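You operate a simulated robot arm through the tools that you are given. There is no shell and no other tool. Be economical: measure what you need, move in short steps, check, and stop when the job is done.

The job below is to be done with a simulated two-armed robot. You get a single attempt, and the scene is never put back.

JOB
Open the cabinet drawer, put the green hand brush on the top of the wide white belt away in the inside of the cabinet drawer, then shut the drawer. Then lift the lid of the bin marked card open. Do these in the order given.

It is judged by the outcome, as a careful person would: the job done as asked, and still so three seconds after it is handed in. It fails if anything else is knocked over, pushed out of place, dropped, spilled or broken. Lids that push on must go on centred and level and be pressed home; caps that screw on are set level and turned clockwise until they are tight.

ROBOT AND FRAMES
Two 6-joint arms with fingered hands on one trunk, on a base that drives. Base frame: it is fixed to the floor where the robot stands at the start and does not move with it; the origin is under the middle of the robot, x ahead of it, y to its left, z up. Lengths are in mm, angles in degrees, forces in N, time in s.
The left shoulder is at the start at [87, 155, 890], the right one opposite. With the tool pointing down near the work surface each hand reaches from about 500 to 720 mm from the robot's upright axis, wherever it stands, measured 20 degrees to its own side. Places, roughly: cabinet drawer [1000, 100, 500]; green hand brush [-4000, 6500, 750]; inside of the cabinet drawer [1100, 100, 400]; lid of the bin marked card [-10600, -6600, 500]. Payload 4 kg a hand.
The TCP of each hand is the grasp point between the finger pads, 26 mm short of the fingertips. In the tool frame z runs along the fingers and y along their closing line. Largest opening 132 mm; the body of the gripper starts 73 mm behind the TCP. The gripper is a hand of 3 fingers: y runs from the thumb to the fingers, the wrist lies at [0, 0, -224] in the tool frame, and closing takes about 1.5 s.
Orientation is that of the tool frame in the base frame, as a unit quaternion [x, y, z, w]. With the fingers straight down and closing along the base's y, the tool's x points along the base's -x, its y along +y and its z along -z.

CONTROLS
- The arms move only by the tool drive_tool. It takes "left_increments", "right_increments" or both (then of equal length, played together; a hand with none holds still); each is a list of rows, each a list of 6 numbers: the shift along the tool's x, y, z in units of 300 mm (1.0 is 300 mm), then the turn, a rotation vector about the tool's x, y, z in units of 90 degrees (1.0 is 90 degrees). In form: [[x, y, z, wx, wy, wz], ...]. A call has 1 to 12 rows; each row is the pose to reach, as a shift and turn from the pose commanded when the call began, along the tool's axes at that moment. "left_gripper" and "right_gripper" are, for a hand that has rows, the opening in per cent of the stroke, from 0 (shut) to 100 (fully open), set as the call begins (left out, the last holds). A call with a number of a shift or a turn outside -1 to 1 is refused whole. Rows are played at 5 a second. More than 50 mm and 8.6 degrees between two rows, or a gripper value outside its range, and nothing of the call is played. Where a pose cannot be reached the arm comes as near as it can. A force on the tool above 40 N (or 10 N above the force at the start of the call, whichever is more), or a blocked arm, ends the call early, and 0.2 s more pass. Each finger travels about 153 mm/s and halts on what it meets, pressing with about 30 N; the grip force reading is that of the motor and also rises with nothing between the fingers. The clock runs only during rows and for 0.2 s after the last one: add rows that repeat a pose to give the fingers time. It gives the time, the measured TCP pose, the force on the tool (base axes), the opening and the grip force at its end, in the units of the frame above (readings bear some noise), with the torque about the TCP (base axes, N m) and any sound that the robot's microphone picked up.
- Cameras (640 x 400 px; columns grow to the right, rows downward): "scene" is now at [146.1, -12.5, 1180.8]; the picture's right is [-0.18, -0.98, 0.00], its down [-0.80, 0.15, -0.59] and it looks along [0.58, -0.11, -0.81] (base axes); focal length 248 px, centre (320, 200). "left" rides on the left gripper at [-61, 3, -92] in its tool frame; the picture's right is [-0.05, -1.00, 0.00], its down [0.83, -0.04, -0.55] and it looks along [0.55, -0.03, 0.83] (tool axes); focal length 230 px, centre (320, 200). "right" rides on the right gripper at [62, 3, -92] in its tool frame; the picture's right is [-0.05, 1.00, 0.00], its down [-0.83, -0.04, -0.56] and it looks along [-0.55, -0.03, 0.83] (tool axes); focal length 230 px, centre (320, 200). There is no depth. A picture from a camera that has moved, and an enlarged one, comes with that camera's place and axes in the base frame and with its lens.
- snapshot(camera): a new picture of that camera. No time passes.
- lift_body(by): slides the trunk up (or, below 0, down) by that many mm; the arms and the scene camera ride with it, the base frame stays. It gives what a move gives, with no picture.
- roll_base(legs): drives the robot by 1 to 6 legs, each [ahead, turn to the left] in mm and degrees, along the robot's own axes; the way and the turn of a leg run together, so that a leg with both is an arc; at most 1500 mm and 180 degrees a leg. The arms and the cameras ride along, it lands a little off, and it stops where it bumps. It gives what a move gives.
- hand_shape(shape, hand): the hand has 3 fingers and takes this shape, open, in about a second: jaw (thumb against the fingers, like two jaws); tri (thumb and two fingers); tip (a fingertip pinch); poke (one finger out to press); point (the index stretched); flat (the hand flat); cup (the hand cupped); fist (a fist). The gripper value then closes the fingers along that shape, each until it touches; the sizes above hold for jaw. It gives what a move gives, with no picture.
- aim_head(pan, tilt): turns the head with the scene camera to pan (to the left, within 86 degrees either way) and tilt (down, from -29 to 69), counted from straight ahead of the robot. It gives what a move gives.
- zoom(camera, box): a new picture of the part [left, top, right, bottom] of that camera's present view, enlarged. No time passes.
- job_done(): hands the job in; it is judged then, once.

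Work in short steps. Places have to be worked out from the pictures, the camera data and where the tool is seen: move nearer, look again, correct. Check each grasp and each placing, and mend what went wrong. You have 165 turns and 138 pictures in all, those below and enlarged ones among them. Open the grippers and draw the arms clear of the work before you hand the job in, unless the task says otherwise; then end with one line.

The tools are called after "Call:" by a JSON object that holds its "method" and its "body". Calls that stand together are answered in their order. drive_tool: Moves the arms, as the interface text tells. Its arguments: {"type":"object","properties":{"left_increments":{"type":"array","items":{"type":"array","items":{"type":"number"}}},"left_gripper":{"type":"number"},"right_increments":{"type":"array","items":{"type":"array","items":{"type":"number"}}},"right_gripper":{"type":"number"}},"required":[]} The other tools are called the same way: lift_body (by) slides the trunk up or down; hand_shape (shape, hand) gives the hand a shape; roll_base (legs) drives the base; aim_head (pan, tilt) turns the head that bears the scene camera; snapshot (camera) takes a picture; zoom (camera, box) takes an enlarged picture of a part of a camera's view; job_done () hands the job in.

At the start:

```text
clock: 0.0
left_position: [495.8, 191.8, 793.8]
left_tcp_rot: [0.0, 1.0, 0.001, -0.001]
left_ft_force: [0.4, 0.4, -0.5]
left_torque: [-0.02, 0.01, -0.02]
left_opening: 132.0
left_grasp_force: 0.0
left_shape: jaw
right_position: [400.5, -205.3, 763.6]
right_tcp_rot: [0.0, 1.0, 0.0, -0.004]
right_ft_force: [0.0, 0.3, 0.0]
right_torque: [-0.03, -0.01, 0.0]
right_opening: 131.9
right_grasp_force: 0.0
right_shape: jaw
trunk travel left (down, up): [-425.0, 415.0]
robot x, y, heading: [3.1, 1.2, 0.0]
head pan, tilt: [-10.6, 52.9]
```

scene: 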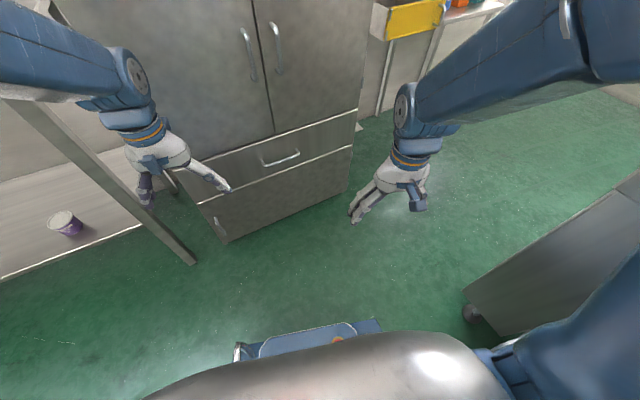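
right: 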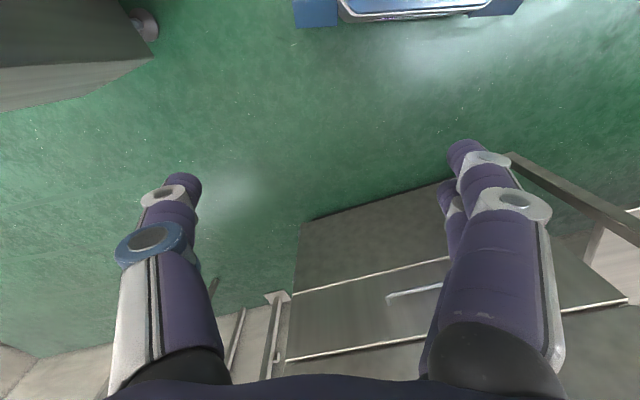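
left: 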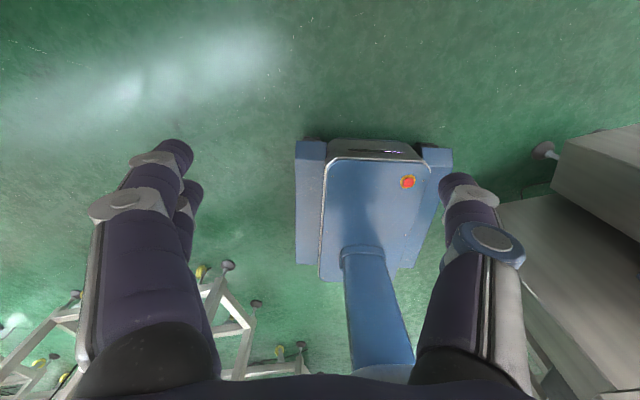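

I'll look straight at the cabinet and its handle before moving.

Call:
{"method": "aim_head", "body": {"pan": 0, "tilt": 35}}

Call:
{"method": "snapshot", "body": {"camera": "scene"}}

Call:
{"method": "zoom", "body": {"camera": "scene", "box": [200, 180, 440, 330]}}

```text
clock: 0.8
left_position: [481.3, 192.1, 802.1]
left_tcp_rot: [-0.001, 1.0, 0.0, 0.009]
left_ft_force: [-0.9, -0.6, -0.1]
left_torque: [-0.02, 0.0, 0.03]
left_opening: 131.9
left_grasp_force: 0.0
left_shape: jaw
right_position: [380.4, -206.3, 751.9]
right_tcp_rot: [0.0, 1.0, 0.0, -0.025]
right_ft_force: [-0.1, 0.2, -0.3]
right_torque: [0.02, 0.0, 0.02]
right_opening: 131.9
right_grasp_force: 0.1
right_shape: jaw
trunk travel left (down, up): [-425.0, 415.0]
robot x, y, heading: [-1.8, 3.8, -0.3]
head pan, tilt: [0.0, 35.0]
```

```text
134 pictures are left
camera scene: at [161.9, 1.1, 1206.0], right [0.0, -1.0, 0.0], down [-0.59, 0.0, -0.81], along [0.81, 0.0, -0.59], focal length 248 px, centre (320, 200)
```

scene: 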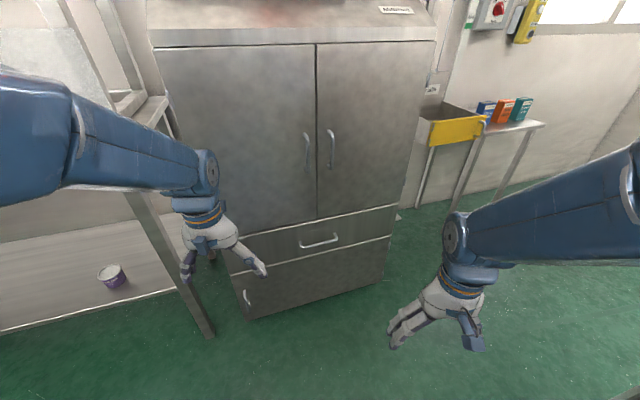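

```text
2.67 times, centred on (320, 255) of scene
camera zoom: at [161.9, 1.1, 1206.0], right [0.0, -1.0, 0.0], down [-0.59, 0.0, -0.81], along [0.81, 0.0, -0.59], focal length 662 px, centre (320, 53)
```

zoom: 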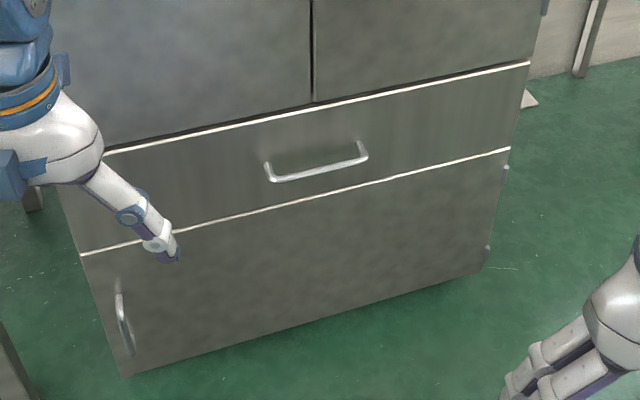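

The cabinet front is turned by about 17° relative to me, and its handle is near (872, 7, 485). I'll turn left 17° so that backing up pulls straight and the handle sits in front of the right hand.

Call:
{"method": "roll_base", "body": {"legs": [[0, 17]]}}

Call:
{"method": "lift_body", "body": {"by": -300}}

Call:
{"method": "snapshot", "body": {"camera": "scene"}}

```text
clock: 2.2
left_position: [406.4, 321.7, 801.8]
left_tcp_rot: [-0.145, 0.989, 0.001, 0.008]
left_ft_force: [0.4, 0.7, -0.4]
left_torque: [-0.01, 0.03, 0.01]
left_opening: 131.8
left_grasp_force: 0.1
left_shape: jaw
right_position: [435.0, -86.7, 759.3]
right_tcp_rot: [-0.145, 0.989, -0.002, -0.013]
right_ft_force: [-0.1, 0.3, -0.3]
right_torque: [0.0, -0.03, 0.01]
right_opening: 131.9
right_grasp_force: 0.0
right_shape: jaw
trunk travel left (down, up): [-425.0, 415.0]
robot x, y, heading: [2.1, -0.9, 16.7]
head pan, tilt: [0.0, 35.0]
```

```text
clock: 5.2
left_position: [390.7, 317.4, 510.0]
left_tcp_rot: [-0.146, 0.989, 0.002, 0.017]
left_ft_force: [0.0, 0.7, 1.0]
left_torque: [-0.02, 0.0, 0.04]
left_opening: 131.8
left_grasp_force: 0.1
left_shape: jaw
right_position: [416.8, -92.7, 450.4]
right_tcp_rot: [-0.143, 0.989, -0.003, -0.027]
right_ft_force: [-1.2, -0.4, 0.5]
right_torque: [0.02, 0.01, -0.01]
right_opening: 131.6
right_grasp_force: 0.1
right_shape: jaw
trunk travel left (down, up): [-125.0, 715.0]
robot x, y, heading: [0.1, -1.4, 16.5]
head pan, tilt: [0.0, 35.0]
```

```text
132 pictures are left
camera scene: at [149.9, 44.2, 906.1], right [0.29, -0.96, 0.0], down [-0.56, -0.17, -0.81], along [0.77, 0.23, -0.59], focal length 248 px, centre (320, 200)
```

scene: 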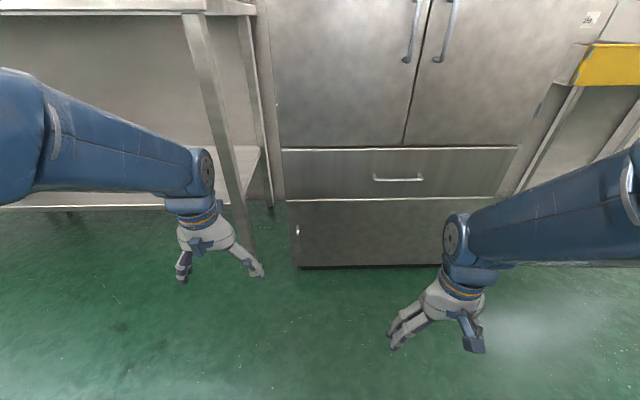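

The drawer seams show I'm about 2° short of square. I'll turn that much more, then pitch the right hand forward and extend it toward the handle.

Call:
{"method": "roll_base", "body": {"legs": [[0, 2]]}}

Call:
{"method": "drive_tool", "body": {"right_increments": [[-0.09, 0, -0.01, 0, -0.09, 0], [-0.18, 0, -0.02, 0, -0.18, 0], [-0.27, 0, -0.03, 0, -0.27, 0], [-0.36, 0, -0.04, 0, -0.36, 0], [-0.45, 0, -0.05, 0, -0.45, 0], [-0.54, 0, -0.06, 0, -0.54, 0], [-0.63, 0, -0.07, 0, -0.63, 0], [-0.72, 0, -0.08, 0, -0.72, 0], [-0.81, 0, -0.09, 0, -0.81, 0], [-0.9, 0, -0.1, 0, -0.9, 0], [-1, 0, -0.1, 0, -0.99, 0], [-1, 0, -0.1, 0, -1, 0]]}}

Call:
{"method": "snapshot", "body": {"camera": "scene"}}

Call:
{"method": "snapshot", "body": {"camera": "right"}}

```text
clock: 6.0
left_position: [380.5, 331.5, 510.6]
left_tcp_rot: [-0.163, 0.986, 0.003, 0.017]
left_ft_force: [0.1, -0.9, -0.3]
left_torque: [-0.01, 0.0, 0.03]
left_opening: 131.7
left_grasp_force: 0.1
left_shape: jaw
right_position: [419.5, -77.0, 451.8]
right_tcp_rot: [-0.162, 0.986, -0.005, -0.028]
right_ft_force: [-0.3, 0.9, 0.2]
right_torque: [-0.01, 0.03, 0.01]
right_opening: 132.0
right_grasp_force: 0.3
right_shape: jaw
trunk travel left (down, up): [-125.0, 715.0]
robot x, y, heading: [0.8, -3.3, 18.6]
head pan, tilt: [0.0, 35.0]
```

```text
clock: 8.8
left_position: [361.4, 326.0, 519.1]
left_tcp_rot: [-0.163, 0.986, 0.004, 0.023]
left_ft_force: [-0.3, -0.4, 0.5]
left_torque: [0.02, 0.02, 0.05]
left_opening: 131.7
left_grasp_force: 0.1
left_shape: jaw
right_position: [699.3, -79.0, 472.6]
right_tcp_rot: [0.062, 0.743, -0.003, 0.667]
right_ft_force: [0.2, -0.7, 0.1]
right_torque: [0.03, -0.02, 0.01]
right_opening: 132.1
right_grasp_force: 0.0
right_shape: jaw
right hand out of reach, approached as far as the arm can: row 1, 2, 3, 4, 5, 6, 7, 8, 9, 10, 11
trunk travel left (down, up): [-125.0, 715.0]
robot x, y, heading: [1.0, -1.5, 18.8]
head pan, tilt: [0.0, 35.0]
stopped in row 12 (right hand): the arm was blocked; the commanded pose is now the measured one
```

```text
131 pictures are left
camera scene: at [146.9, 48.7, 906.8], right [0.32, -0.95, 0.0], down [-0.56, -0.19, -0.81], along [0.77, 0.26, -0.59], focal length 248 px, centre (320, 200)
```

scene: 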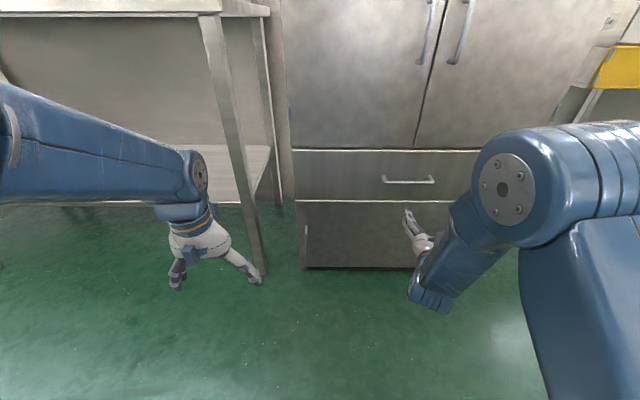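

```text
130 pictures are left
camera right: at [601.1, -63.2, 424.0], right [0.1, 0.99, 0.13], down [-0.47, -0.07, 0.88], along [0.88, -0.15, 0.45], focal length 230 px, centre (320, 200)
```

right: 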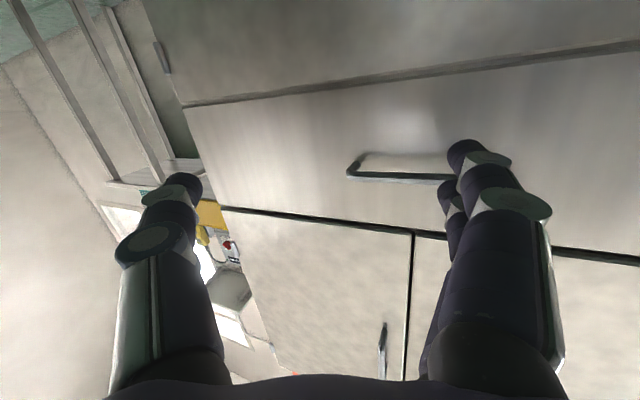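

The hand stopped about 24° off in yaw, probably at a wrist limit. I'll roll it so the fingers close vertically, with the thumb below, and correct the yaw in the same move.

Call:
{"method": "drive_tool", "body": {"right_increments": [[0, 0, 0, -0.021, 0.013, 0.077], [0, 0, 0, -0.042, 0.027, 0.153], [0, 0, 0, -0.063, 0.04, 0.23], [0, 0, 0, -0.084, 0.053, 0.307], [0, 0, 0, -0.105, 0.067, 0.383], [0, 0, 0, -0.126, 0.08, 0.46], [0, 0, 0, -0.146, 0.093, 0.537], [0, 0, 0, -0.167, 0.107, 0.613], [0, 0, 0, -0.188, 0.12, 0.69], [0, 0, 0, -0.209, 0.133, 0.767], [0, 0, 0, -0.23, 0.147, 0.843], [0, 0, 0, -0.251, 0.16, 0.92]]}}

Call:
{"method": "snapshot", "body": {"camera": "scene"}}

```text
clock: 11.4
left_position: [362.4, 327.1, 518.6]
left_tcp_rot: [-0.164, 0.986, 0.004, 0.022]
left_ft_force: [0.6, 0.6, 0.9]
left_torque: [0.03, 0.0, -0.03]
left_opening: 131.9
left_grasp_force: 0.1
left_shape: jaw
right_position: [700.8, -77.8, 471.1]
right_tcp_rot: [0.413, 0.575, 0.575, 0.411]
right_ft_force: [0.4, 0.4, -0.4]
right_torque: [-0.02, -0.01, -0.03]
right_opening: 131.7
right_grasp_force: 0.0
right_shape: jaw
trunk travel left (down, up): [-125.0, 715.0]
robot x, y, heading: [4.1, -4.2, 18.9]
head pan, tilt: [0.0, 35.0]
```

```text
129 pictures are left
camera scene: at [148.5, 49.6, 906.1], right [0.32, -0.95, 0.0], down [-0.56, -0.19, -0.81], along [0.77, 0.26, -0.59], focal length 248 px, centre (320, 200)
```

scene: 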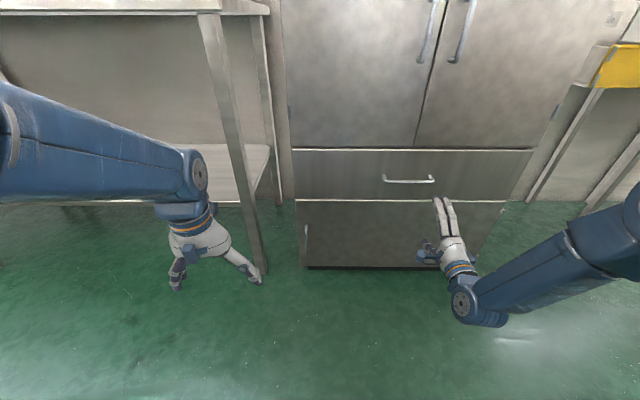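

That orientation was reached exactly. Next I'll use the wrist camera to locate the handle.

Call:
{"method": "snapshot", "body": {"camera": "right"}}

Call:
{"method": "zoom", "body": {"camera": "scene", "box": [340, 150, 500, 250]}}

```text
128 pictures are left
camera right: at [593.1, -49.8, 475.8], right [0.02, -0.05, 1.0], down [-0.26, -0.96, -0.04], along [0.97, -0.26, -0.03], focal length 230 px, centre (320, 200)
```

right: 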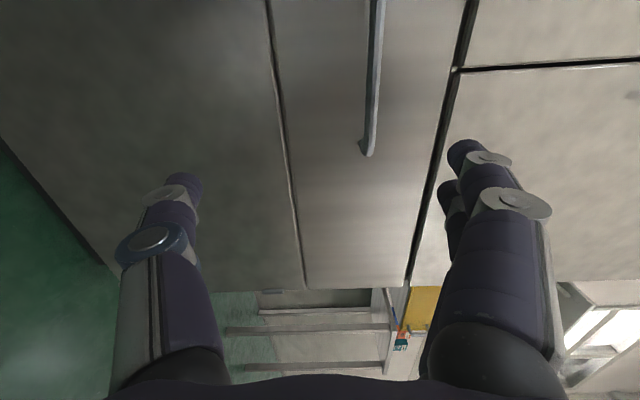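

```text
4.00 times, centred on (420, 200) of scene
camera zoom: at [148.5, 49.6, 906.1], right [0.32, -0.95, 0.0], down [-0.56, -0.19, -0.81], along [0.77, 0.26, -0.59], focal length 993 px, centre (-80, 200)
```

zoom: 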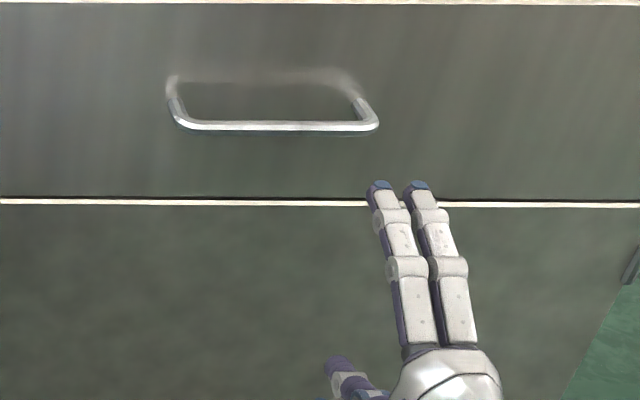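

Triangulating from both cameras puts the bar's centre near (830, 2, 521), which is 148 mm ahead, 33 mm left and 50 mm up from the TCP. I'll align and move in most of the way.

Call:
{"method": "drive_tool", "body": {"right_increments": [[0.055, 0.085, 0, 0, 0, 0], [0.11, 0.167, 0, 0, 0, 0], [0.11, 0.167, 0.1, 0, 0, 0], [0.11, 0.167, 0.2, 0, 0, 0], [0.11, 0.167, 0.3, 0, 0, 0], [0.11, 0.167, 0.38, 0, 0, 0]]}}

Call:
{"method": "snapshot", "body": {"camera": "right"}}

Call:
{"method": "zoom", "body": {"camera": "scene", "box": [340, 150, 500, 250]}}

```text
clock: 12.8
left_position: [361.9, 326.3, 517.1]
left_tcp_rot: [-0.163, 0.986, 0.004, 0.023]
left_ft_force: [0.2, 0.3, 0.2]
left_torque: [0.02, 0.01, 0.03]
left_opening: 131.9
left_grasp_force: 0.1
left_shape: jaw
right_position: [799.8, -10.9, 520.9]
right_tcp_rot: [0.414, 0.575, 0.574, 0.41]
right_ft_force: [-0.6, 0.7, 0.4]
right_torque: [-0.04, 0.0, -0.02]
right_opening: 131.6
right_grasp_force: 0.0
right_shape: jaw
trunk travel left (down, up): [-125.0, 715.0]
robot x, y, heading: [-0.2, -0.8, 18.8]
head pan, tilt: [0.0, 35.0]
```

```text
126 pictures are left
camera right: at [692.5, 16.2, 524.9], right [0.02, -0.05, 1.0], down [-0.26, -0.96, -0.04], along [0.97, -0.26, -0.03], focal length 230 px, centre (320, 200)
```

right: 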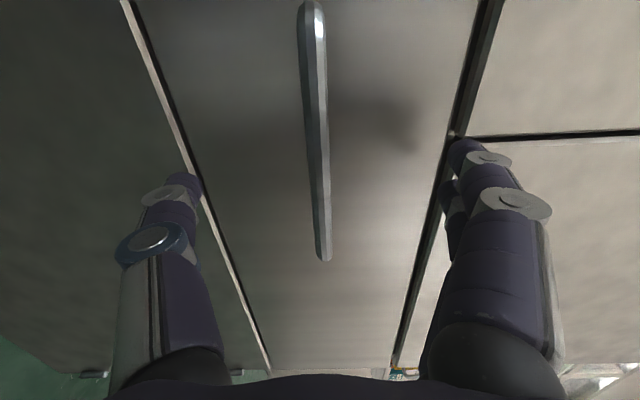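

```text
4.00 times, centred on (420, 200) of scene
camera zoom: at [148.5, 49.6, 906.1], right [0.32, -0.95, 0.0], down [-0.56, -0.19, -0.81], along [0.77, 0.26, -0.59], focal length 993 px, centre (-80, 200)
```

zoom: 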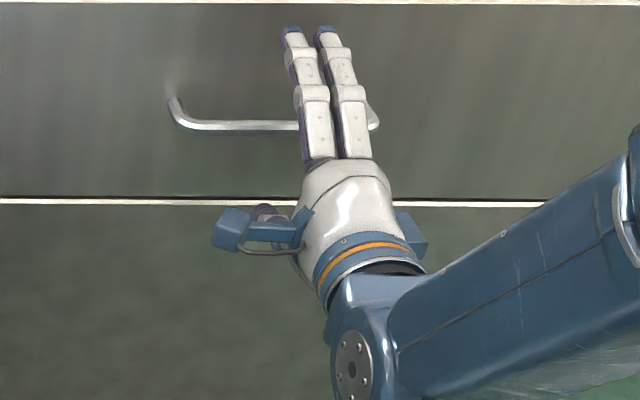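

Everything is lined up, so I'll go in another 38 mm and close on the bar.

Call:
{"method": "drive_tool", "body": {"right_increments": [[0, 0, 0.07, 0, 0, 0], [0, 0, 0.125, 0, 0, 0], [0, 0, 0.125, 0, 0, 0]]}}

Call:
{"method": "drive_tool", "body": {"right_gripper": 0, "right_increments": [[0, 0, 0, 0, 0, 0], [0, 0, 0, 0, 0, 0], [0, 0, 0, 0, 0, 0], [0, 0, 0, 0, 0, 0], [0, 0, 0, 0, 0, 0], [0, 0, 0, 0, 0, 0], [0, 0, 0, 0, 0, 0], [0, 0, 0, 0, 0, 0]]}}

Call:
{"method": "zoom", "body": {"camera": "scene", "box": [340, 150, 500, 250]}}

Call:
{"method": "snapshot", "body": {"camera": "right"}}

```text
clock: 13.6
left_position: [360.7, 324.9, 520.1]
left_tcp_rot: [-0.163, 0.986, 0.005, 0.024]
left_ft_force: [-1.4, -0.3, -0.6]
left_torque: [-0.03, 0.0, -0.02]
left_opening: 132.0
left_grasp_force: 0.1
left_shape: jaw
right_position: [833.7, 1.3, 519.5]
right_tcp_rot: [0.414, 0.576, 0.573, 0.411]
right_ft_force: [-39.0, -11.4, -10.6]
right_torque: [0.54, -1.87, -0.07]
right_opening: 131.5
right_grasp_force: 0.0
right_shape: jaw
trunk travel left (down, up): [-125.0, 715.0]
robot x, y, heading: [2.4, 0.3, 18.6]
head pan, tilt: [0.0, 35.0]
```

```text
clock: 14.0
left_position: [350.7, 323.5, 509.4]
left_tcp_rot: [-0.164, 0.986, 0.001, 0.007]
left_ft_force: [-0.6, 0.0, 0.2]
left_torque: [-0.01, -0.04, -0.02]
left_opening: 132.0
left_grasp_force: 0.0
left_shape: jaw
right_position: [824.9, -3.0, 530.9]
right_tcp_rot: [0.412, 0.573, 0.576, 0.413]
right_ft_force: [4.2, 1.6, -13.4]
right_torque: [0.01, -0.03, 0.0]
right_opening: 16.0
right_grasp_force: 29.8
right_shape: jaw
trunk travel left (down, up): [-125.0, 715.0]
robot x, y, heading: [3.1, -1.3, 18.8]
head pan, tilt: [0.0, 35.0]
stopped in row 1 (right hand): the force on the tool passed its limit at 54 N (the readings are from after the stop); the commanded pose is now the measured one
```

```text
4.00 times, centred on (420, 200) of scene
camera zoom: at [148.3, 49.8, 906.3], right [0.32, -0.95, 0.0], down [-0.56, -0.19, -0.81], along [0.77, 0.26, -0.59], focal length 993 px, centre (-80, 200)
```

zoom: 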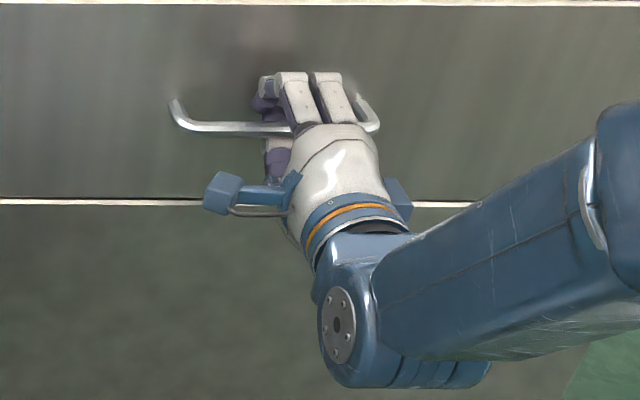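

```text
123 pictures are left
camera right: at [717.0, 26.0, 534.9], right [0.01, -0.05, 1.0], down [-0.26, -0.96, -0.05], along [0.97, -0.26, -0.03], focal length 230 px, centre (320, 200)
```

right: 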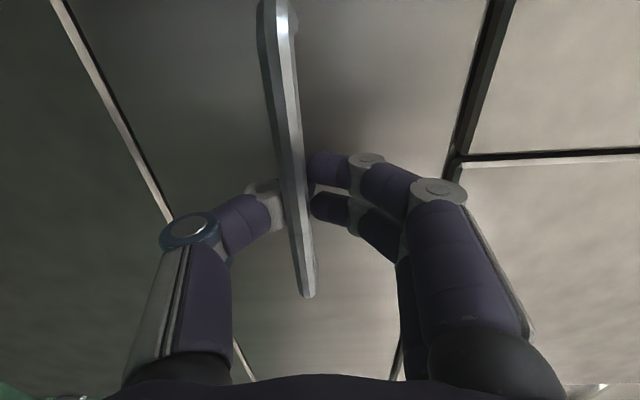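

The bar is held, with the fingers stopped at 16 mm and 30 N. I'll back up 150 mm to test the pull.

Call:
{"method": "roll_base", "body": {"legs": [[-150, 0]]}}

Call:
{"method": "snapshot", "body": {"camera": "scene"}}

```text
clock: 15.4
left_position: [205.2, 271.8, 507.0]
left_tcp_rot: [-0.165, 0.986, 0.002, 0.006]
left_ft_force: [0.3, 0.4, -0.6]
left_torque: [-0.03, -0.01, -0.02]
left_opening: 131.9
left_grasp_force: 0.0
left_shape: jaw
right_position: [679.3, -51.1, 529.6]
right_tcp_rot: [0.412, 0.572, 0.577, 0.412]
right_ft_force: [-1.1, 1.9, -19.4]
right_torque: [0.08, -0.1, -0.03]
right_opening: 5.1
right_grasp_force: 29.7
right_shape: jaw
trunk travel left (down, up): [-125.0, 715.0]
robot x, y, heading: [-145.5, -51.3, 18.7]
head pan, tilt: [0.0, 35.0]
```

```text
122 pictures are left
camera scene: at [4.2, 0.0, 905.6], right [0.32, -0.95, 0.0], down [-0.56, -0.19, -0.81], along [0.76, 0.26, -0.59], focal length 248 px, centre (320, 200)
```

scene: 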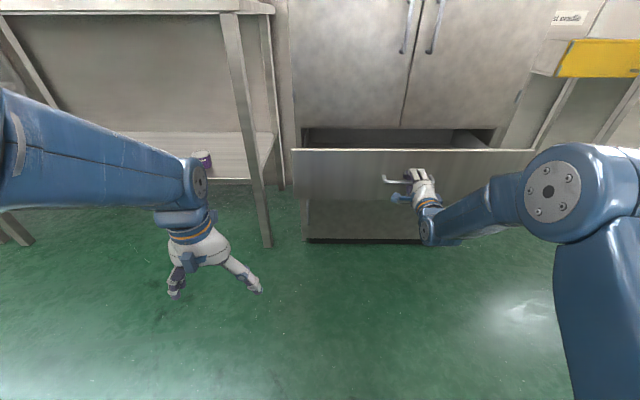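

The drawer is opening. I'll keep pulling for another 200 mm.

Call:
{"method": "roll_base", "body": {"legs": [[-200, 0]]}}

Call:
{"method": "snapshot", "body": {"camera": "scene"}}

```text
clock: 16.6
left_position: [83.2, 233.3, 498.3]
left_tcp_rot: [-0.166, 0.986, -0.003, -0.018]
left_ft_force: [0.6, -0.2, 0.0]
left_torque: [0.01, -0.01, -0.03]
left_opening: 132.0
left_grasp_force: 0.0
left_shape: jaw
right_position: [542.8, -97.2, 537.9]
right_tcp_rot: [0.414, 0.576, 0.575, 0.407]
right_ft_force: [35.9, 10.7, -45.8]
right_torque: [0.26, -0.97, -0.02]
right_opening: 2.7
right_grasp_force: 29.7
right_shape: jaw
trunk travel left (down, up): [-125.0, 715.0]
robot x, y, heading: [-257.5, -88.1, 18.8]
head pan, tilt: [0.0, 35.0]
stopped in leg 1: the force on the tool passed its limit at 40 N (the readings are from after the stop); the commanded pose is now the measured one
```

```text
121 pictures are left
camera scene: at [-100.2, -36.5, 904.3], right [0.32, -0.95, 0.0], down [-0.57, -0.19, -0.8], along [0.76, 0.26, -0.6], focal length 248 px, centre (320, 200)
```

scene: 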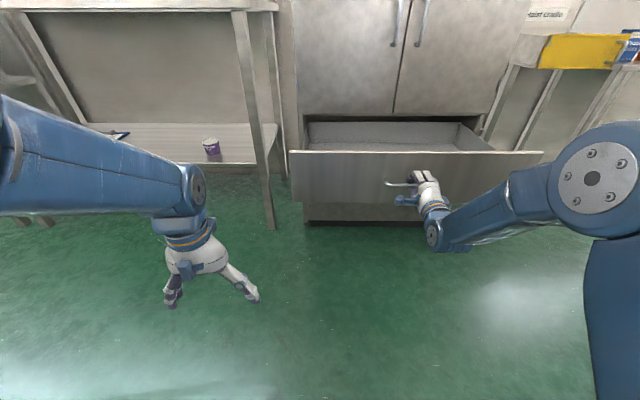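

The drawer has travelled about 297 mm and reached its stop. I'll open the hand and draw it back.

Call:
{"method": "drive_tool", "body": {"right_gripper": 100, "right_increments": [[0, 0, 0, 0, 0, 0], [0, 0, 0, 0, 0, 0], [0, 0, 0, 0, 0, 0], [0, 0, 0, 0, 0, 0], [0, 0, 0, 0, 0, 0], [0, 0, 0, 0, 0, 0], [0, 0, 0, 0, 0, 0]]}}

Call:
{"method": "roll_base", "body": {"legs": [[-200, 0]]}}

Call:
{"method": "snapshot", "body": {"camera": "scene"}}

```text
clock: 18.2
left_position: [79.0, 233.2, 503.1]
left_tcp_rot: [-0.166, 0.986, -0.002, -0.011]
left_ft_force: [0.2, -0.3, -0.2]
left_torque: [0.01, -0.01, -0.01]
left_opening: 132.1
left_grasp_force: 0.1
left_shape: jaw
right_position: [537.8, -97.1, 554.6]
right_tcp_rot: [0.408, 0.568, 0.582, 0.415]
right_ft_force: [-0.1, -0.3, -0.2]
right_torque: [-0.03, -0.01, 0.0]
right_opening: 131.5
right_grasp_force: 0.1
right_shape: jaw
trunk travel left (down, up): [-125.0, 715.0]
robot x, y, heading: [-256.1, -86.5, 18.9]
head pan, tilt: [0.0, 35.0]
```

```text
clock: 19.8
left_position: [-99.4, 174.4, 512.7]
left_tcp_rot: [-0.167, 0.986, -0.002, -0.001]
left_ft_force: [-0.1, 0.0, -0.2]
left_torque: [0.01, -0.01, -0.02]
left_opening: 131.7
left_grasp_force: 0.0
left_shape: jaw
right_position: [349.9, -157.1, 555.6]
right_tcp_rot: [0.406, 0.569, 0.582, 0.414]
right_ft_force: [0.2, 0.3, 0.7]
right_torque: [-0.03, 0.01, 0.02]
right_opening: 131.8
right_grasp_force: 0.0
right_shape: jaw
trunk travel left (down, up): [-125.0, 715.0]
robot x, y, heading: [-446.5, -153.4, 19.2]
head pan, tilt: [0.0, 35.0]
```

```text
120 pictures are left
camera scene: at [-297.8, -101.6, 906.2], right [0.33, -0.94, 0.0], down [-0.56, -0.19, -0.81], along [0.76, 0.27, -0.59], focal length 248 px, centre (320, 200)
```

scene: 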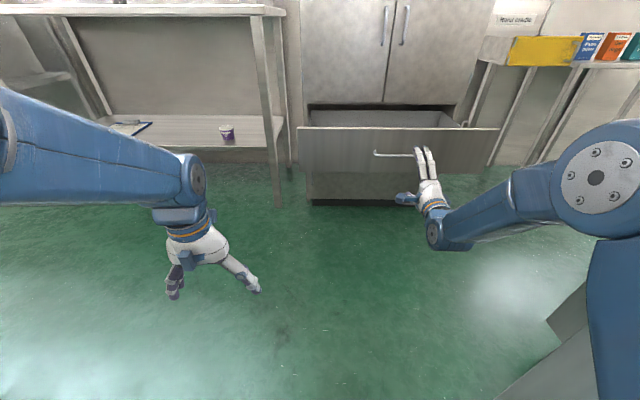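

The drawer is left open and the hand is clear. I'll fold the right arm back to a compact, finger-down pose for travelling.

Call:
{"method": "drive_tool", "body": {"right_increments": [[0, 0, -0.1, 0.032, 0.032, -0.032], [0, 0, -0.2, 0.064, 0.064, -0.064], [0, 0, -0.3, 0.096, 0.096, -0.096], [0, 0, -0.4, 0.128, 0.128, -0.128], [0, 0, -0.5, 0.16, 0.16, -0.16], [0, 0, -0.6, 0.192, 0.192, -0.192], [0, 0, -0.7, 0.224, 0.224, -0.224], [0, 0, -0.8, 0.256, 0.256, -0.256], [0, 0, -0.85, 0.288, 0.288, -0.288], [0, 0, -0.9, 0.32, 0.32, -0.32], [0, 0, -0.95, 0.352, 0.352, -0.352], [0, 0, -1, 0.385, 0.385, -0.385]]}}

Call:
{"method": "drive_tool", "body": {"right_increments": [[0, 0, 0, 0.032, 0.032, -0.032], [0, 0, 0, 0.064, 0.064, -0.064], [0, 0, 0, 0.096, 0.096, -0.096], [0, 0, 0, 0.128, 0.128, -0.128], [0, 0, 0, 0.16, 0.16, -0.16], [0, 0, 0, 0.192, 0.192, -0.192], [0, 0, 0, 0.224, 0.224, -0.224], [0, 0, 0, 0.256, 0.256, -0.256], [0, 0, 0, 0.288, 0.288, -0.288], [0, 0, 0, 0.32, 0.32, -0.32], [0, 0, 0, 0.352, 0.352, -0.352], [0, 0, 0, 0.385, 0.385, -0.385]]}}

Call:
{"method": "aim_head", "body": {"pan": 80, "tilt": 15}}

Call:
{"method": "snapshot", "body": {"camera": "scene"}}

```text
clock: 20.9
left_position: [-105.1, 204.9, 503.5]
left_tcp_rot: [-0.182, 0.983, -0.028, -0.004]
left_ft_force: [1.4, -0.9, -0.2]
left_torque: [-0.01, 0.06, -0.05]
left_opening: 131.8
left_grasp_force: 0.1
left_shape: jaw
right_position: [213.0, -110.5, 577.8]
right_tcp_rot: [0.196, 0.76, 0.459, 0.416]
right_ft_force: [-1.1, 1.6, -0.8]
right_torque: [-0.04, -0.04, -0.1]
right_opening: 132.0
right_grasp_force: 0.0
right_shape: jaw
trunk travel left (down, up): [-125.0, 715.0]
robot x, y, heading: [-427.4, -149.2, 22.2]
head pan, tilt: [0.0, 35.0]
stopped in row 5 (right hand): the arm was blocked; the commanded pose is now the measured one
```

```text
clock: 21.2
left_position: [-123.9, 257.7, 543.1]
left_tcp_rot: [-0.212, 0.972, -0.093, 0.036]
left_ft_force: [1.1, -3.5, 3.2]
left_torque: [0.31, 0.07, 0.0]
left_opening: 131.8
left_grasp_force: 0.1
left_shape: jaw
right_position: [209.8, -23.4, 649.7]
right_tcp_rot: [0.115, 0.771, 0.437, 0.449]
right_ft_force: [-4.9, 6.3, 4.4]
right_torque: [-0.54, 0.17, -0.78]
right_opening: 132.0
right_grasp_force: 0.0
right_shape: jaw
trunk travel left (down, up): [-125.0, 715.0]
robot x, y, heading: [-390.1, -129.4, 30.8]
head pan, tilt: [0.0, 35.0]
stopped in row 1 (right hand): the arm was blocked; the commanded pose is now the measured one
```

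```text
clock: 22.8
left_position: [-112.0, 245.6, 564.5]
left_tcp_rot: [-0.206, 0.962, -0.169, 0.056]
left_ft_force: [0.4, -0.3, -0.4]
left_torque: [-0.02, -0.02, -0.02]
left_opening: 132.2
left_grasp_force: 0.0
left_shape: jaw
right_position: [226.5, -26.5, 625.7]
right_tcp_rot: [0.078, 0.784, 0.39, 0.476]
right_ft_force: [-0.4, -0.5, -0.1]
right_torque: [-0.01, -0.03, -0.01]
right_opening: 131.8
right_grasp_force: 0.0
right_shape: jaw
trunk travel left (down, up): [-125.0, 715.0]
robot x, y, heading: [-399.8, -128.5, 31.7]
head pan, tilt: [80.0, 15.0]
```

```text
119 pictures are left
camera scene: at [-369.7, 47.7, 954.2], right [0.37, -0.91, 0.16], down [-0.25, -0.26, -0.93], along [0.89, 0.31, -0.32], focal length 248 px, centre (320, 200)
```

scene: 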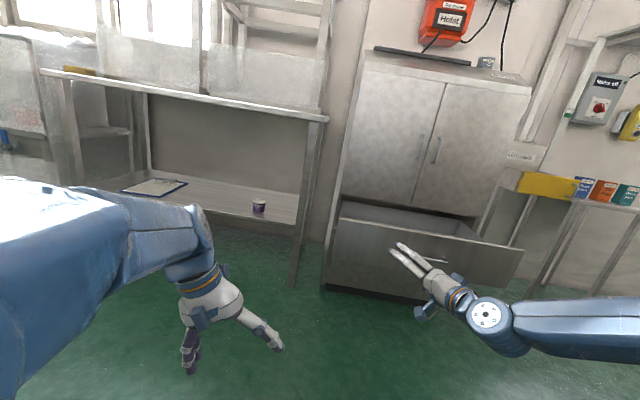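

The right arm was blocked while folding, probably with its elbow against the bench at my right, and the robot has been pushed and tilted. I'll look again before moving anything.

Call:
{"method": "aim_head", "body": {"pan": -75, "tilt": 40}}

Call:
{"method": "snapshot", "body": {"camera": "scene"}}

```text
clock: 25.2
left_position: [-111.9, 246.1, 569.6]
left_tcp_rot: [-0.206, 0.962, -0.17, 0.062]
left_ft_force: [-0.8, 0.5, -1.0]
left_torque: [0.02, 0.0, 0.03]
left_opening: 131.8
left_grasp_force: 0.0
left_shape: jaw
right_position: [227.2, -23.4, 627.9]
right_tcp_rot: [0.074, 0.783, 0.389, 0.479]
right_ft_force: [-0.7, 0.9, 0.2]
right_torque: [0.03, 0.0, -0.01]
right_opening: 132.1
right_grasp_force: 0.0
right_shape: jaw
trunk travel left (down, up): [-125.0, 715.0]
robot x, y, heading: [-398.6, -131.5, 31.8]
head pan, tilt: [-75.0, 40.0]
```

```text
118 pictures are left
camera scene: at [-393.0, -46.6, 936.2], right [-0.68, -0.73, 0.01], down [-0.38, 0.34, -0.86], along [0.62, -0.6, -0.5], focal length 248 px, centre (320, 200)
```

scene: 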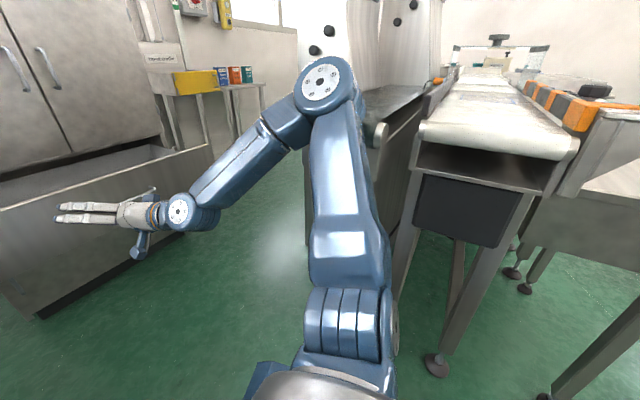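

Call:
{"method": "aim_head", "body": {"pan": -86, "tilt": 65}}

Call:
{"method": "snapshot", "body": {"camera": "scene"}}

Call:
{"method": "snapshot", "body": {"camera": "left"}}

Call:
{"method": "snapshot", "body": {"camera": "right"}}

```text
clock: 26.1
left_position: [-112.5, 245.7, 569.1]
left_tcp_rot: [-0.207, 0.961, -0.172, 0.062]
left_ft_force: [0.4, 0.0, 0.4]
left_torque: [0.01, 0.04, 0.01]
left_opening: 132.0
left_grasp_force: 0.1
left_shape: jaw
right_position: [226.4, -24.1, 627.9]
right_tcp_rot: [0.075, 0.783, 0.389, 0.48]
right_ft_force: [0.1, -0.6, 0.0]
right_torque: [-0.01, 0.0, -0.02]
right_opening: 132.0
right_grasp_force: 0.0
right_shape: jaw
trunk travel left (down, up): [-125.0, 715.0]
robot x, y, heading: [-394.9, -129.6, 31.6]
head pan, tilt: [-85.9, 65.0]
```

```text
117 pictures are left
camera scene: at [-416.1, -41.3, 900.4], right [-0.81, -0.59, -0.02], down [-0.47, 0.67, -0.57], along [0.35, -0.45, -0.82], focal length 248 px, centre (320, 200)
```

scene: 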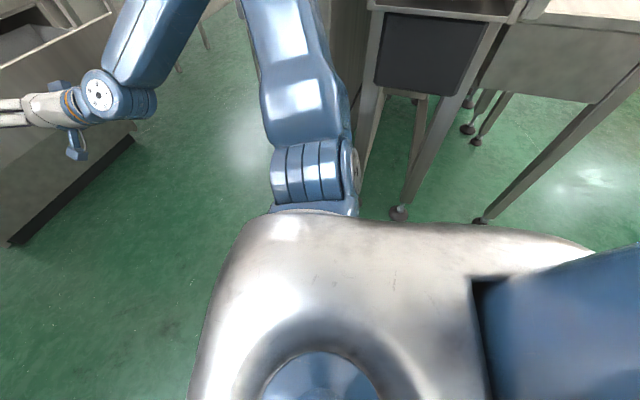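

```text
116 pictures are left
camera left: at [-75.9, 302.2, 657.2], right [0.42, -0.83, 0.36], down [-0.84, -0.21, 0.49], along [-0.33, -0.51, -0.79], focal length 230 px, centre (320, 200)
```

left: 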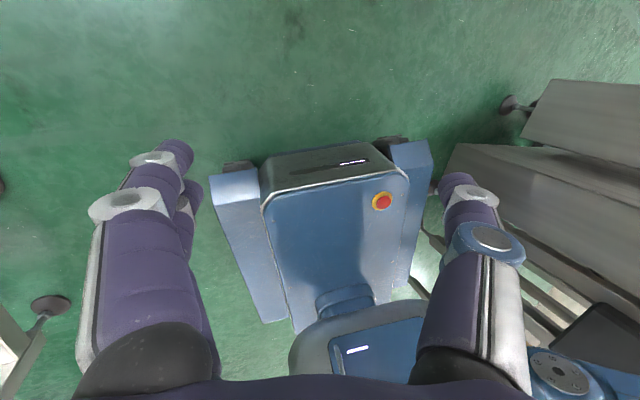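

```text
115 pictures are left
camera right: at [118.8, -42.2, 609.4], right [-0.23, 0.66, 0.72], down [0.0, -0.73, 0.68], along [0.97, 0.16, 0.17], focal length 230 px, centre (320, 200)
```

right: 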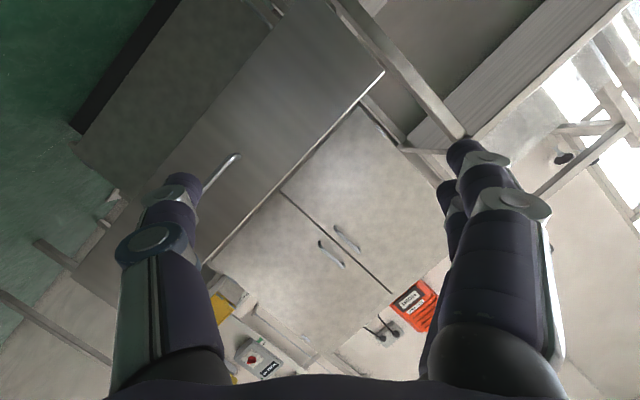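

The upper right arm lies hard against the bench edge and I lean left. There's about 250 mm of free space ahead, so I'll roll forward a little to come off the bench.

Call:
{"method": "roll_base", "body": {"legs": [[100, 0]]}}

Call:
{"method": "snapshot", "body": {"camera": "scene"}}

```text
clock: 26.8
left_position: [-62.8, 327.8, 685.8]
left_tcp_rot: [-0.298, 0.846, -0.425, 0.121]
left_ft_force: [-1.8, 2.6, 5.0]
left_torque: [0.14, 0.07, -0.01]
left_opening: 131.9
left_grasp_force: 0.1
left_shape: jaw
right_position: [295.9, 25.6, 493.3]
right_tcp_rot: [0.025, 0.843, 0.347, 0.41]
right_ft_force: [3.9, 3.3, 9.7]
right_torque: [-0.47, 0.87, 0.07]
right_opening: 132.0
right_grasp_force: 0.0
right_shape: jaw
trunk travel left (down, up): [-125.0, 715.0]
robot x, y, heading: [-361.2, -93.6, 41.7]
head pan, tilt: [-85.9, 65.0]
stopped in leg 1: the robot was blocked; the commanded pose is now the measured one
```

```text
114 pictures are left
camera scene: at [-432.5, 66.6, 907.5], right [-0.7, -0.71, 0.01], down [-0.55, 0.53, -0.65], along [0.45, -0.46, -0.76], focal length 248 px, centre (320, 200)
```

scene: 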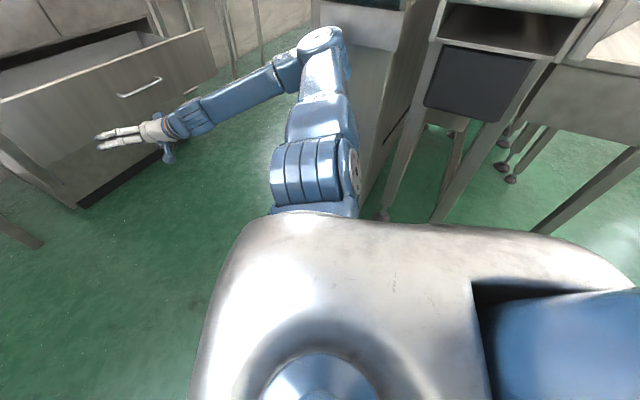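

Rolling forward was blocked and made the lean worse, so the elbow must be caught on something. I'll look closely at the elbow.

Call:
{"method": "aim_head", "body": {"pan": -80, "tilt": 25}}

Call:
{"method": "snapshot", "body": {"camera": "scene"}}

Call:
{"method": "zoom", "body": {"camera": "scene", "box": [200, 60, 520, 260]}}

```text
clock: 27.9
left_position: [47.1, 224.4, 582.2]
left_tcp_rot: [-0.255, 0.933, -0.254, 0.02]
left_ft_force: [-1.5, -2.3, -1.2]
left_torque: [0.13, -0.13, 0.09]
left_opening: 132.0
left_grasp_force: 0.0
left_shape: jaw
right_position: [359.5, -12.8, 372.0]
right_tcp_rot: [0.141, 0.849, 0.401, 0.315]
right_ft_force: [-17.7, -13.2, -28.0]
right_torque: [1.75, -2.51, -0.16]
right_opening: 131.9
right_grasp_force: 0.0
right_shape: jaw
trunk travel left (down, up): [-125.0, 715.0]
robot x, y, heading: [-353.0, -90.1, 40.4]
head pan, tilt: [-80.0, 25.0]
```

```text
113 pictures are left
camera scene: at [-198.4, -88.2, 916.9], right [-0.64, -0.77, 0.06], down [-0.38, 0.24, -0.89], along [0.67, -0.59, -0.44], focal length 248 px, centre (320, 200)
```

scene: 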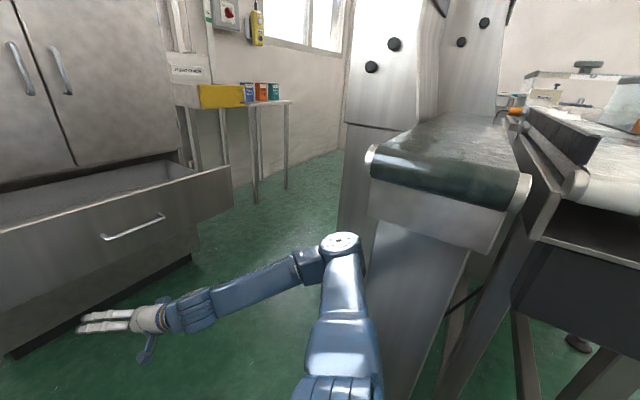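

```text
2.00 times, centred on (360, 160) of scene
camera zoom: at [-198.4, -88.2, 916.9], right [-0.64, -0.77, 0.06], down [-0.38, 0.24, -0.89], along [0.67, -0.59, -0.44], focal length 497 px, centre (240, 280)
```

zoom: 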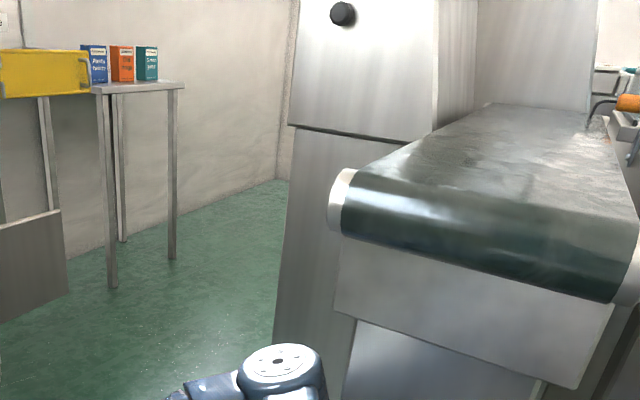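

The robot is rocking, and the elbow is now clear of the conveyor's end. I'll let a moment pass and check whether it settles.

Call:
{"method": "aim_head", "body": {"pan": -40, "tilt": 40}}

Call:
{"method": "snapshot", "body": {"camera": "scene"}}

```text
clock: 28.9
left_position: [36.4, 220.7, 589.0]
left_tcp_rot: [-0.253, 0.933, -0.254, 0.028]
left_ft_force: [0.9, -5.7, -0.3]
left_torque: [0.48, 0.06, 0.07]
left_opening: 132.0
left_grasp_force: 0.0
left_shape: jaw
right_position: [366.1, -14.9, 403.2]
right_tcp_rot: [0.095, 0.849, 0.386, 0.349]
right_ft_force: [-6.6, -13.1, -15.2]
right_torque: [1.31, -1.23, 0.35]
right_opening: 132.0
right_grasp_force: 0.1
right_shape: jaw
trunk travel left (down, up): [-125.0, 715.0]
robot x, y, heading: [-358.9, -99.1, 40.3]
head pan, tilt: [-40.0, 40.0]
```

```text
111 pictures are left
camera scene: at [-198.1, -34.5, 894.3], right [0.0, -1.0, 0.04], down [-0.68, -0.03, -0.73], along [0.73, -0.02, -0.68], focal length 248 px, centre (320, 200)
```

scene: 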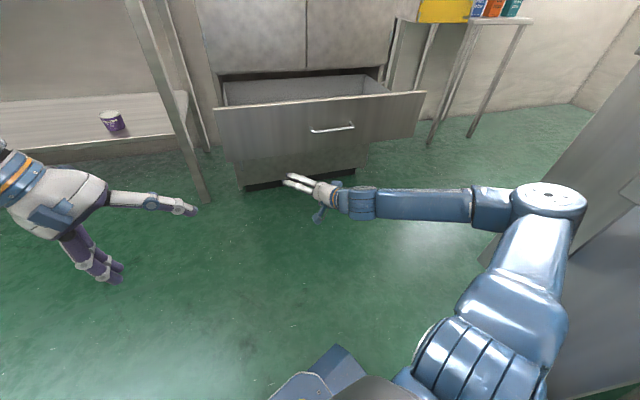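

It's still rocking slightly and nothing seems to touch it now. I'll hold still for two seconds.

Call:
{"method": "drive_tool", "body": {"left_increments": [[0, 0, 0, 0, 0, 0], [0, 0, 0, 0, 0, 0], [0, 0, 0, 0, 0, 0], [0, 0, 0, 0, 0, 0], [0, 0, 0, 0, 0, 0], [0, 0, 0, 0, 0, 0], [0, 0, 0, 0, 0, 0], [0, 0, 0, 0, 0, 0], [0, 0, 0, 0, 0, 0], [0, 0, 0, 0, 0, 0]]}}

Call:
{"method": "snapshot", "body": {"camera": "scene"}}

```text
clock: 29.2
left_position: [15.5, 223.7, 613.2]
left_tcp_rot: [-0.257, 0.924, -0.276, 0.056]
left_ft_force: [-1.9, 4.4, -1.5]
left_torque: [-0.48, -0.22, 0.03]
left_opening: 132.0
left_grasp_force: 0.0
left_shape: jaw
right_position: [304.8, 21.9, 376.6]
right_tcp_rot: [0.073, 0.887, 0.381, 0.251]
right_ft_force: [-9.8, 7.3, -6.3]
right_torque: [-0.05, -0.86, -0.82]
right_opening: 132.0
right_grasp_force: 0.0
right_shape: jaw
trunk travel left (down, up): [-125.0, 715.0]
robot x, y, heading: [-347.9, -100.2, 42.4]
head pan, tilt: [-40.0, 40.0]
stopped in row 1 (right hand): the force on the tool passed its limit at 65 N (the readings are from after the stop); the commanded pose is now the measured one
```

```text
110 pictures are left
camera scene: at [-213.9, -28.2, 898.3], right [0.05, -1.0, 0.03], down [-0.65, -0.06, -0.76], along [0.76, 0.01, -0.65], focal length 248 px, centre (320, 200)
```

scene: 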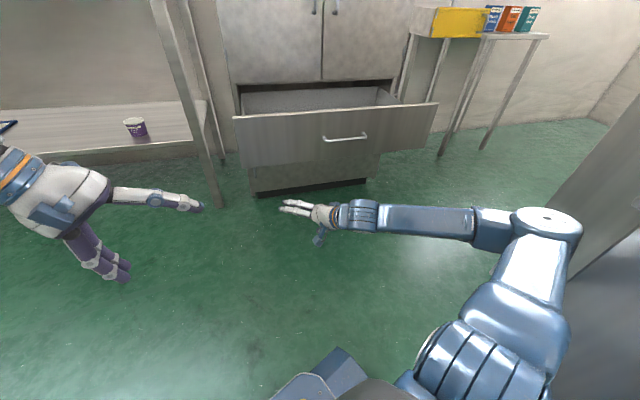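

Call:
{"method": "drive_tool", "body": {"left_increments": [[0, 0, 0, 0, 0, 0], [0, 0, 0, 0, 0, 0], [0, 0, 0, 0, 0, 0], [0, 0, 0, 0, 0, 0], [0, 0, 0, 0, 0, 0], [0, 0, 0, 0, 0, 0], [0, 0, 0, 0, 0, 0], [0, 0, 0, 0, 0, 0]]}}

Call:
{"method": "aim_head", "body": {"pan": 0, "tilt": 35}}

Call:
{"method": "snapshot", "body": {"camera": "scene"}}

```text
clock: 29.6
left_position: [11.8, 206.3, 626.9]
left_tcp_rot: [-0.25, 0.928, -0.269, 0.066]
left_ft_force: [-0.8, 0.2, -1.4]
left_torque: [-0.03, -0.01, 0.0]
left_opening: 131.8
left_grasp_force: 0.1
left_shape: jaw
right_position: [305.0, 20.3, 386.0]
right_tcp_rot: [0.084, 0.875, 0.408, 0.246]
right_ft_force: [1.1, 0.4, -0.3]
right_torque: [0.04, 0.05, 0.05]
right_opening: 131.7
right_grasp_force: 0.1
right_shape: jaw
trunk travel left (down, up): [-125.0, 715.0]
robot x, y, heading: [-353.9, -98.1, 41.9]
head pan, tilt: [-40.0, 40.0]
stopped in row 1 (right hand): the arm was blocked; the commanded pose is now the measured one
```

```text
clock: 30.6
left_position: [10.8, 206.4, 629.0]
left_tcp_rot: [-0.252, 0.928, -0.266, 0.067]
left_ft_force: [0.7, -0.4, 0.5]
left_torque: [-0.02, 0.0, 0.01]
left_opening: 132.0
left_grasp_force: 0.1
left_shape: jaw
right_position: [310.6, 16.3, 386.9]
right_tcp_rot: [0.088, 0.873, 0.405, 0.257]
right_ft_force: [0.3, -0.1, 0.4]
right_torque: [-0.01, 0.02, -0.01]
right_opening: 132.0
right_grasp_force: 0.2
right_shape: jaw
trunk travel left (down, up): [-125.0, 715.0]
robot x, y, heading: [-353.7, -98.2, 41.9]
head pan, tilt: [0.0, 35.0]
```

```text
109 pictures are left
camera scene: at [-217.8, -1.9, 902.2], right [0.51, -0.86, 0.0], down [-0.53, -0.32, -0.79], along [0.68, 0.4, -0.61], focal length 248 px, centre (320, 200)
```

scene: 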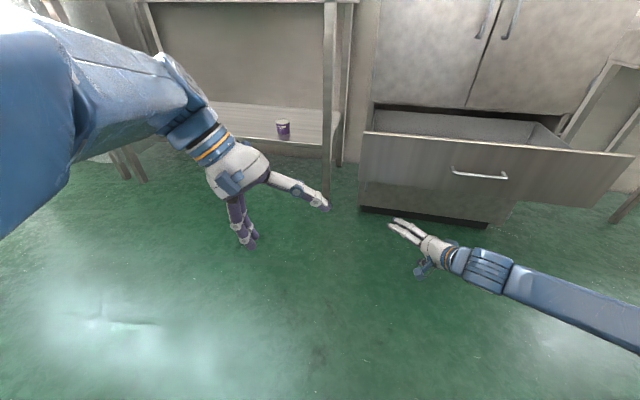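

The robot has settled and is upright, and everything around still looks in place. I'll turn left 25° to carry the right elbow away from the machine.

Call:
{"method": "roll_base", "body": {"legs": [[0, 12]]}}

Call:
{"method": "snapshot", "body": {"camera": "scene"}}

```text
clock: 31.9
left_position: [-63.3, 268.3, 632.7]
left_tcp_rot: [-0.344, 0.899, -0.254, 0.097]
left_ft_force: [-0.3, 0.2, -0.1]
left_torque: [-0.04, 0.0, 0.01]
left_opening: 131.8
left_grasp_force: 0.1
left_shape: jaw
right_position: [273.3, 143.8, 396.1]
right_tcp_rot: [0.0, 0.874, 0.434, 0.221]
right_ft_force: [-0.5, -0.7, 1.0]
right_torque: [-0.01, 0.0, -0.01]
right_opening: 131.9
right_grasp_force: 0.0
right_shape: jaw
trunk travel left (down, up): [-125.0, 715.0]
robot x, y, heading: [-352.3, -98.9, 54.0]
head pan, tilt: [0.0, 35.0]
```

```text
108 pictures are left
camera scene: at [-247.0, 15.5, 905.4], right [0.68, -0.74, 0.0], down [-0.44, -0.4, -0.8], along [0.59, 0.54, -0.6], focal length 248 px, centre (320, 200)
```

scene: 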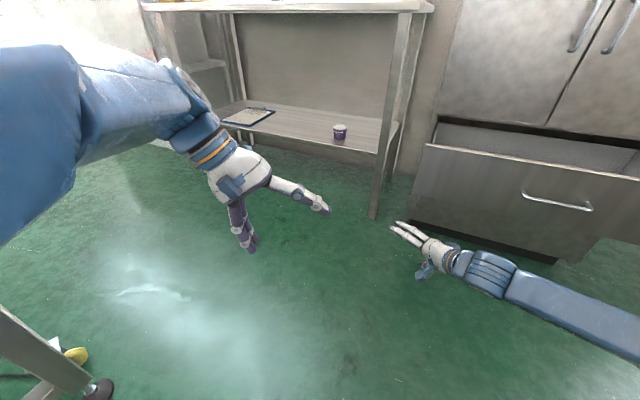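

Turning works freely. The handle's position in this view matches the fully open drawer, so it hasn't shifted. My left arm is up beside the head and blocks its pan, so I'll straighten and lower the left hand.

Call:
{"method": "drive_tool", "body": {"left_increments": [[0.021, 0.116, 0.002, -0.044, -0.005, -0.017], [0.042, 0.232, 0.004, -0.088, -0.009, -0.033], [0.063, 0.348, 0.007, -0.131, -0.014, -0.05], [0.084, 0.464, 0.009, -0.175, -0.019, -0.066], [0.105, 0.58, 0.011, -0.219, -0.023, -0.083], [0.126, 0.696, 0.013, -0.263, -0.028, -0.099], [0.147, 0.812, 0.016, -0.306, -0.032, -0.116], [0.168, 0.928, 0.018, -0.35, -0.037, -0.132]]}}

Call:
{"method": "snapshot", "body": {"camera": "scene"}}

```text
clock: 33.6
left_position: [-262.8, 402.7, 489.2]
left_tcp_rot: [-0.455, 0.89, 0.005, 0.008]
left_ft_force: [-0.2, -0.1, 0.6]
left_torque: [-0.01, 0.0, 0.01]
left_opening: 132.0
left_grasp_force: 0.0
left_shape: jaw
right_position: [270.1, 148.0, 405.1]
right_tcp_rot: [0.0, 0.87, 0.439, 0.225]
right_ft_force: [0.2, -0.1, -0.5]
right_torque: [0.0, -0.02, 0.03]
right_opening: 132.0
right_grasp_force: 0.0
right_shape: jaw
trunk travel left (down, up): [-125.0, 715.0]
robot x, y, heading: [-354.5, -95.6, 53.5]
head pan, tilt: [0.0, 35.0]
```

```text
107 pictures are left
camera scene: at [-259.5, 27.2, 906.1], right [0.81, -0.59, 0.0], down [-0.35, -0.47, -0.81], along [0.48, 0.65, -0.59], focal length 248 px, centre (320, 200)
```

scene: 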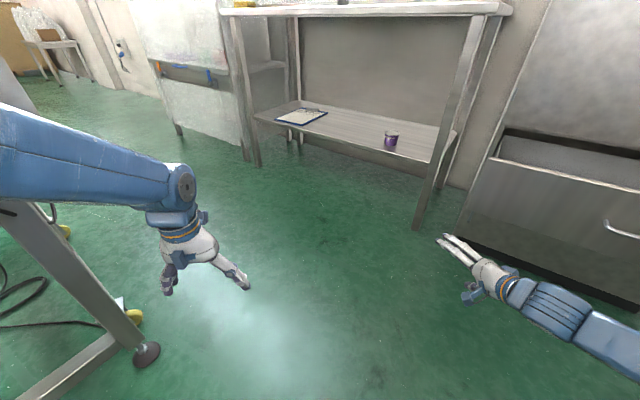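

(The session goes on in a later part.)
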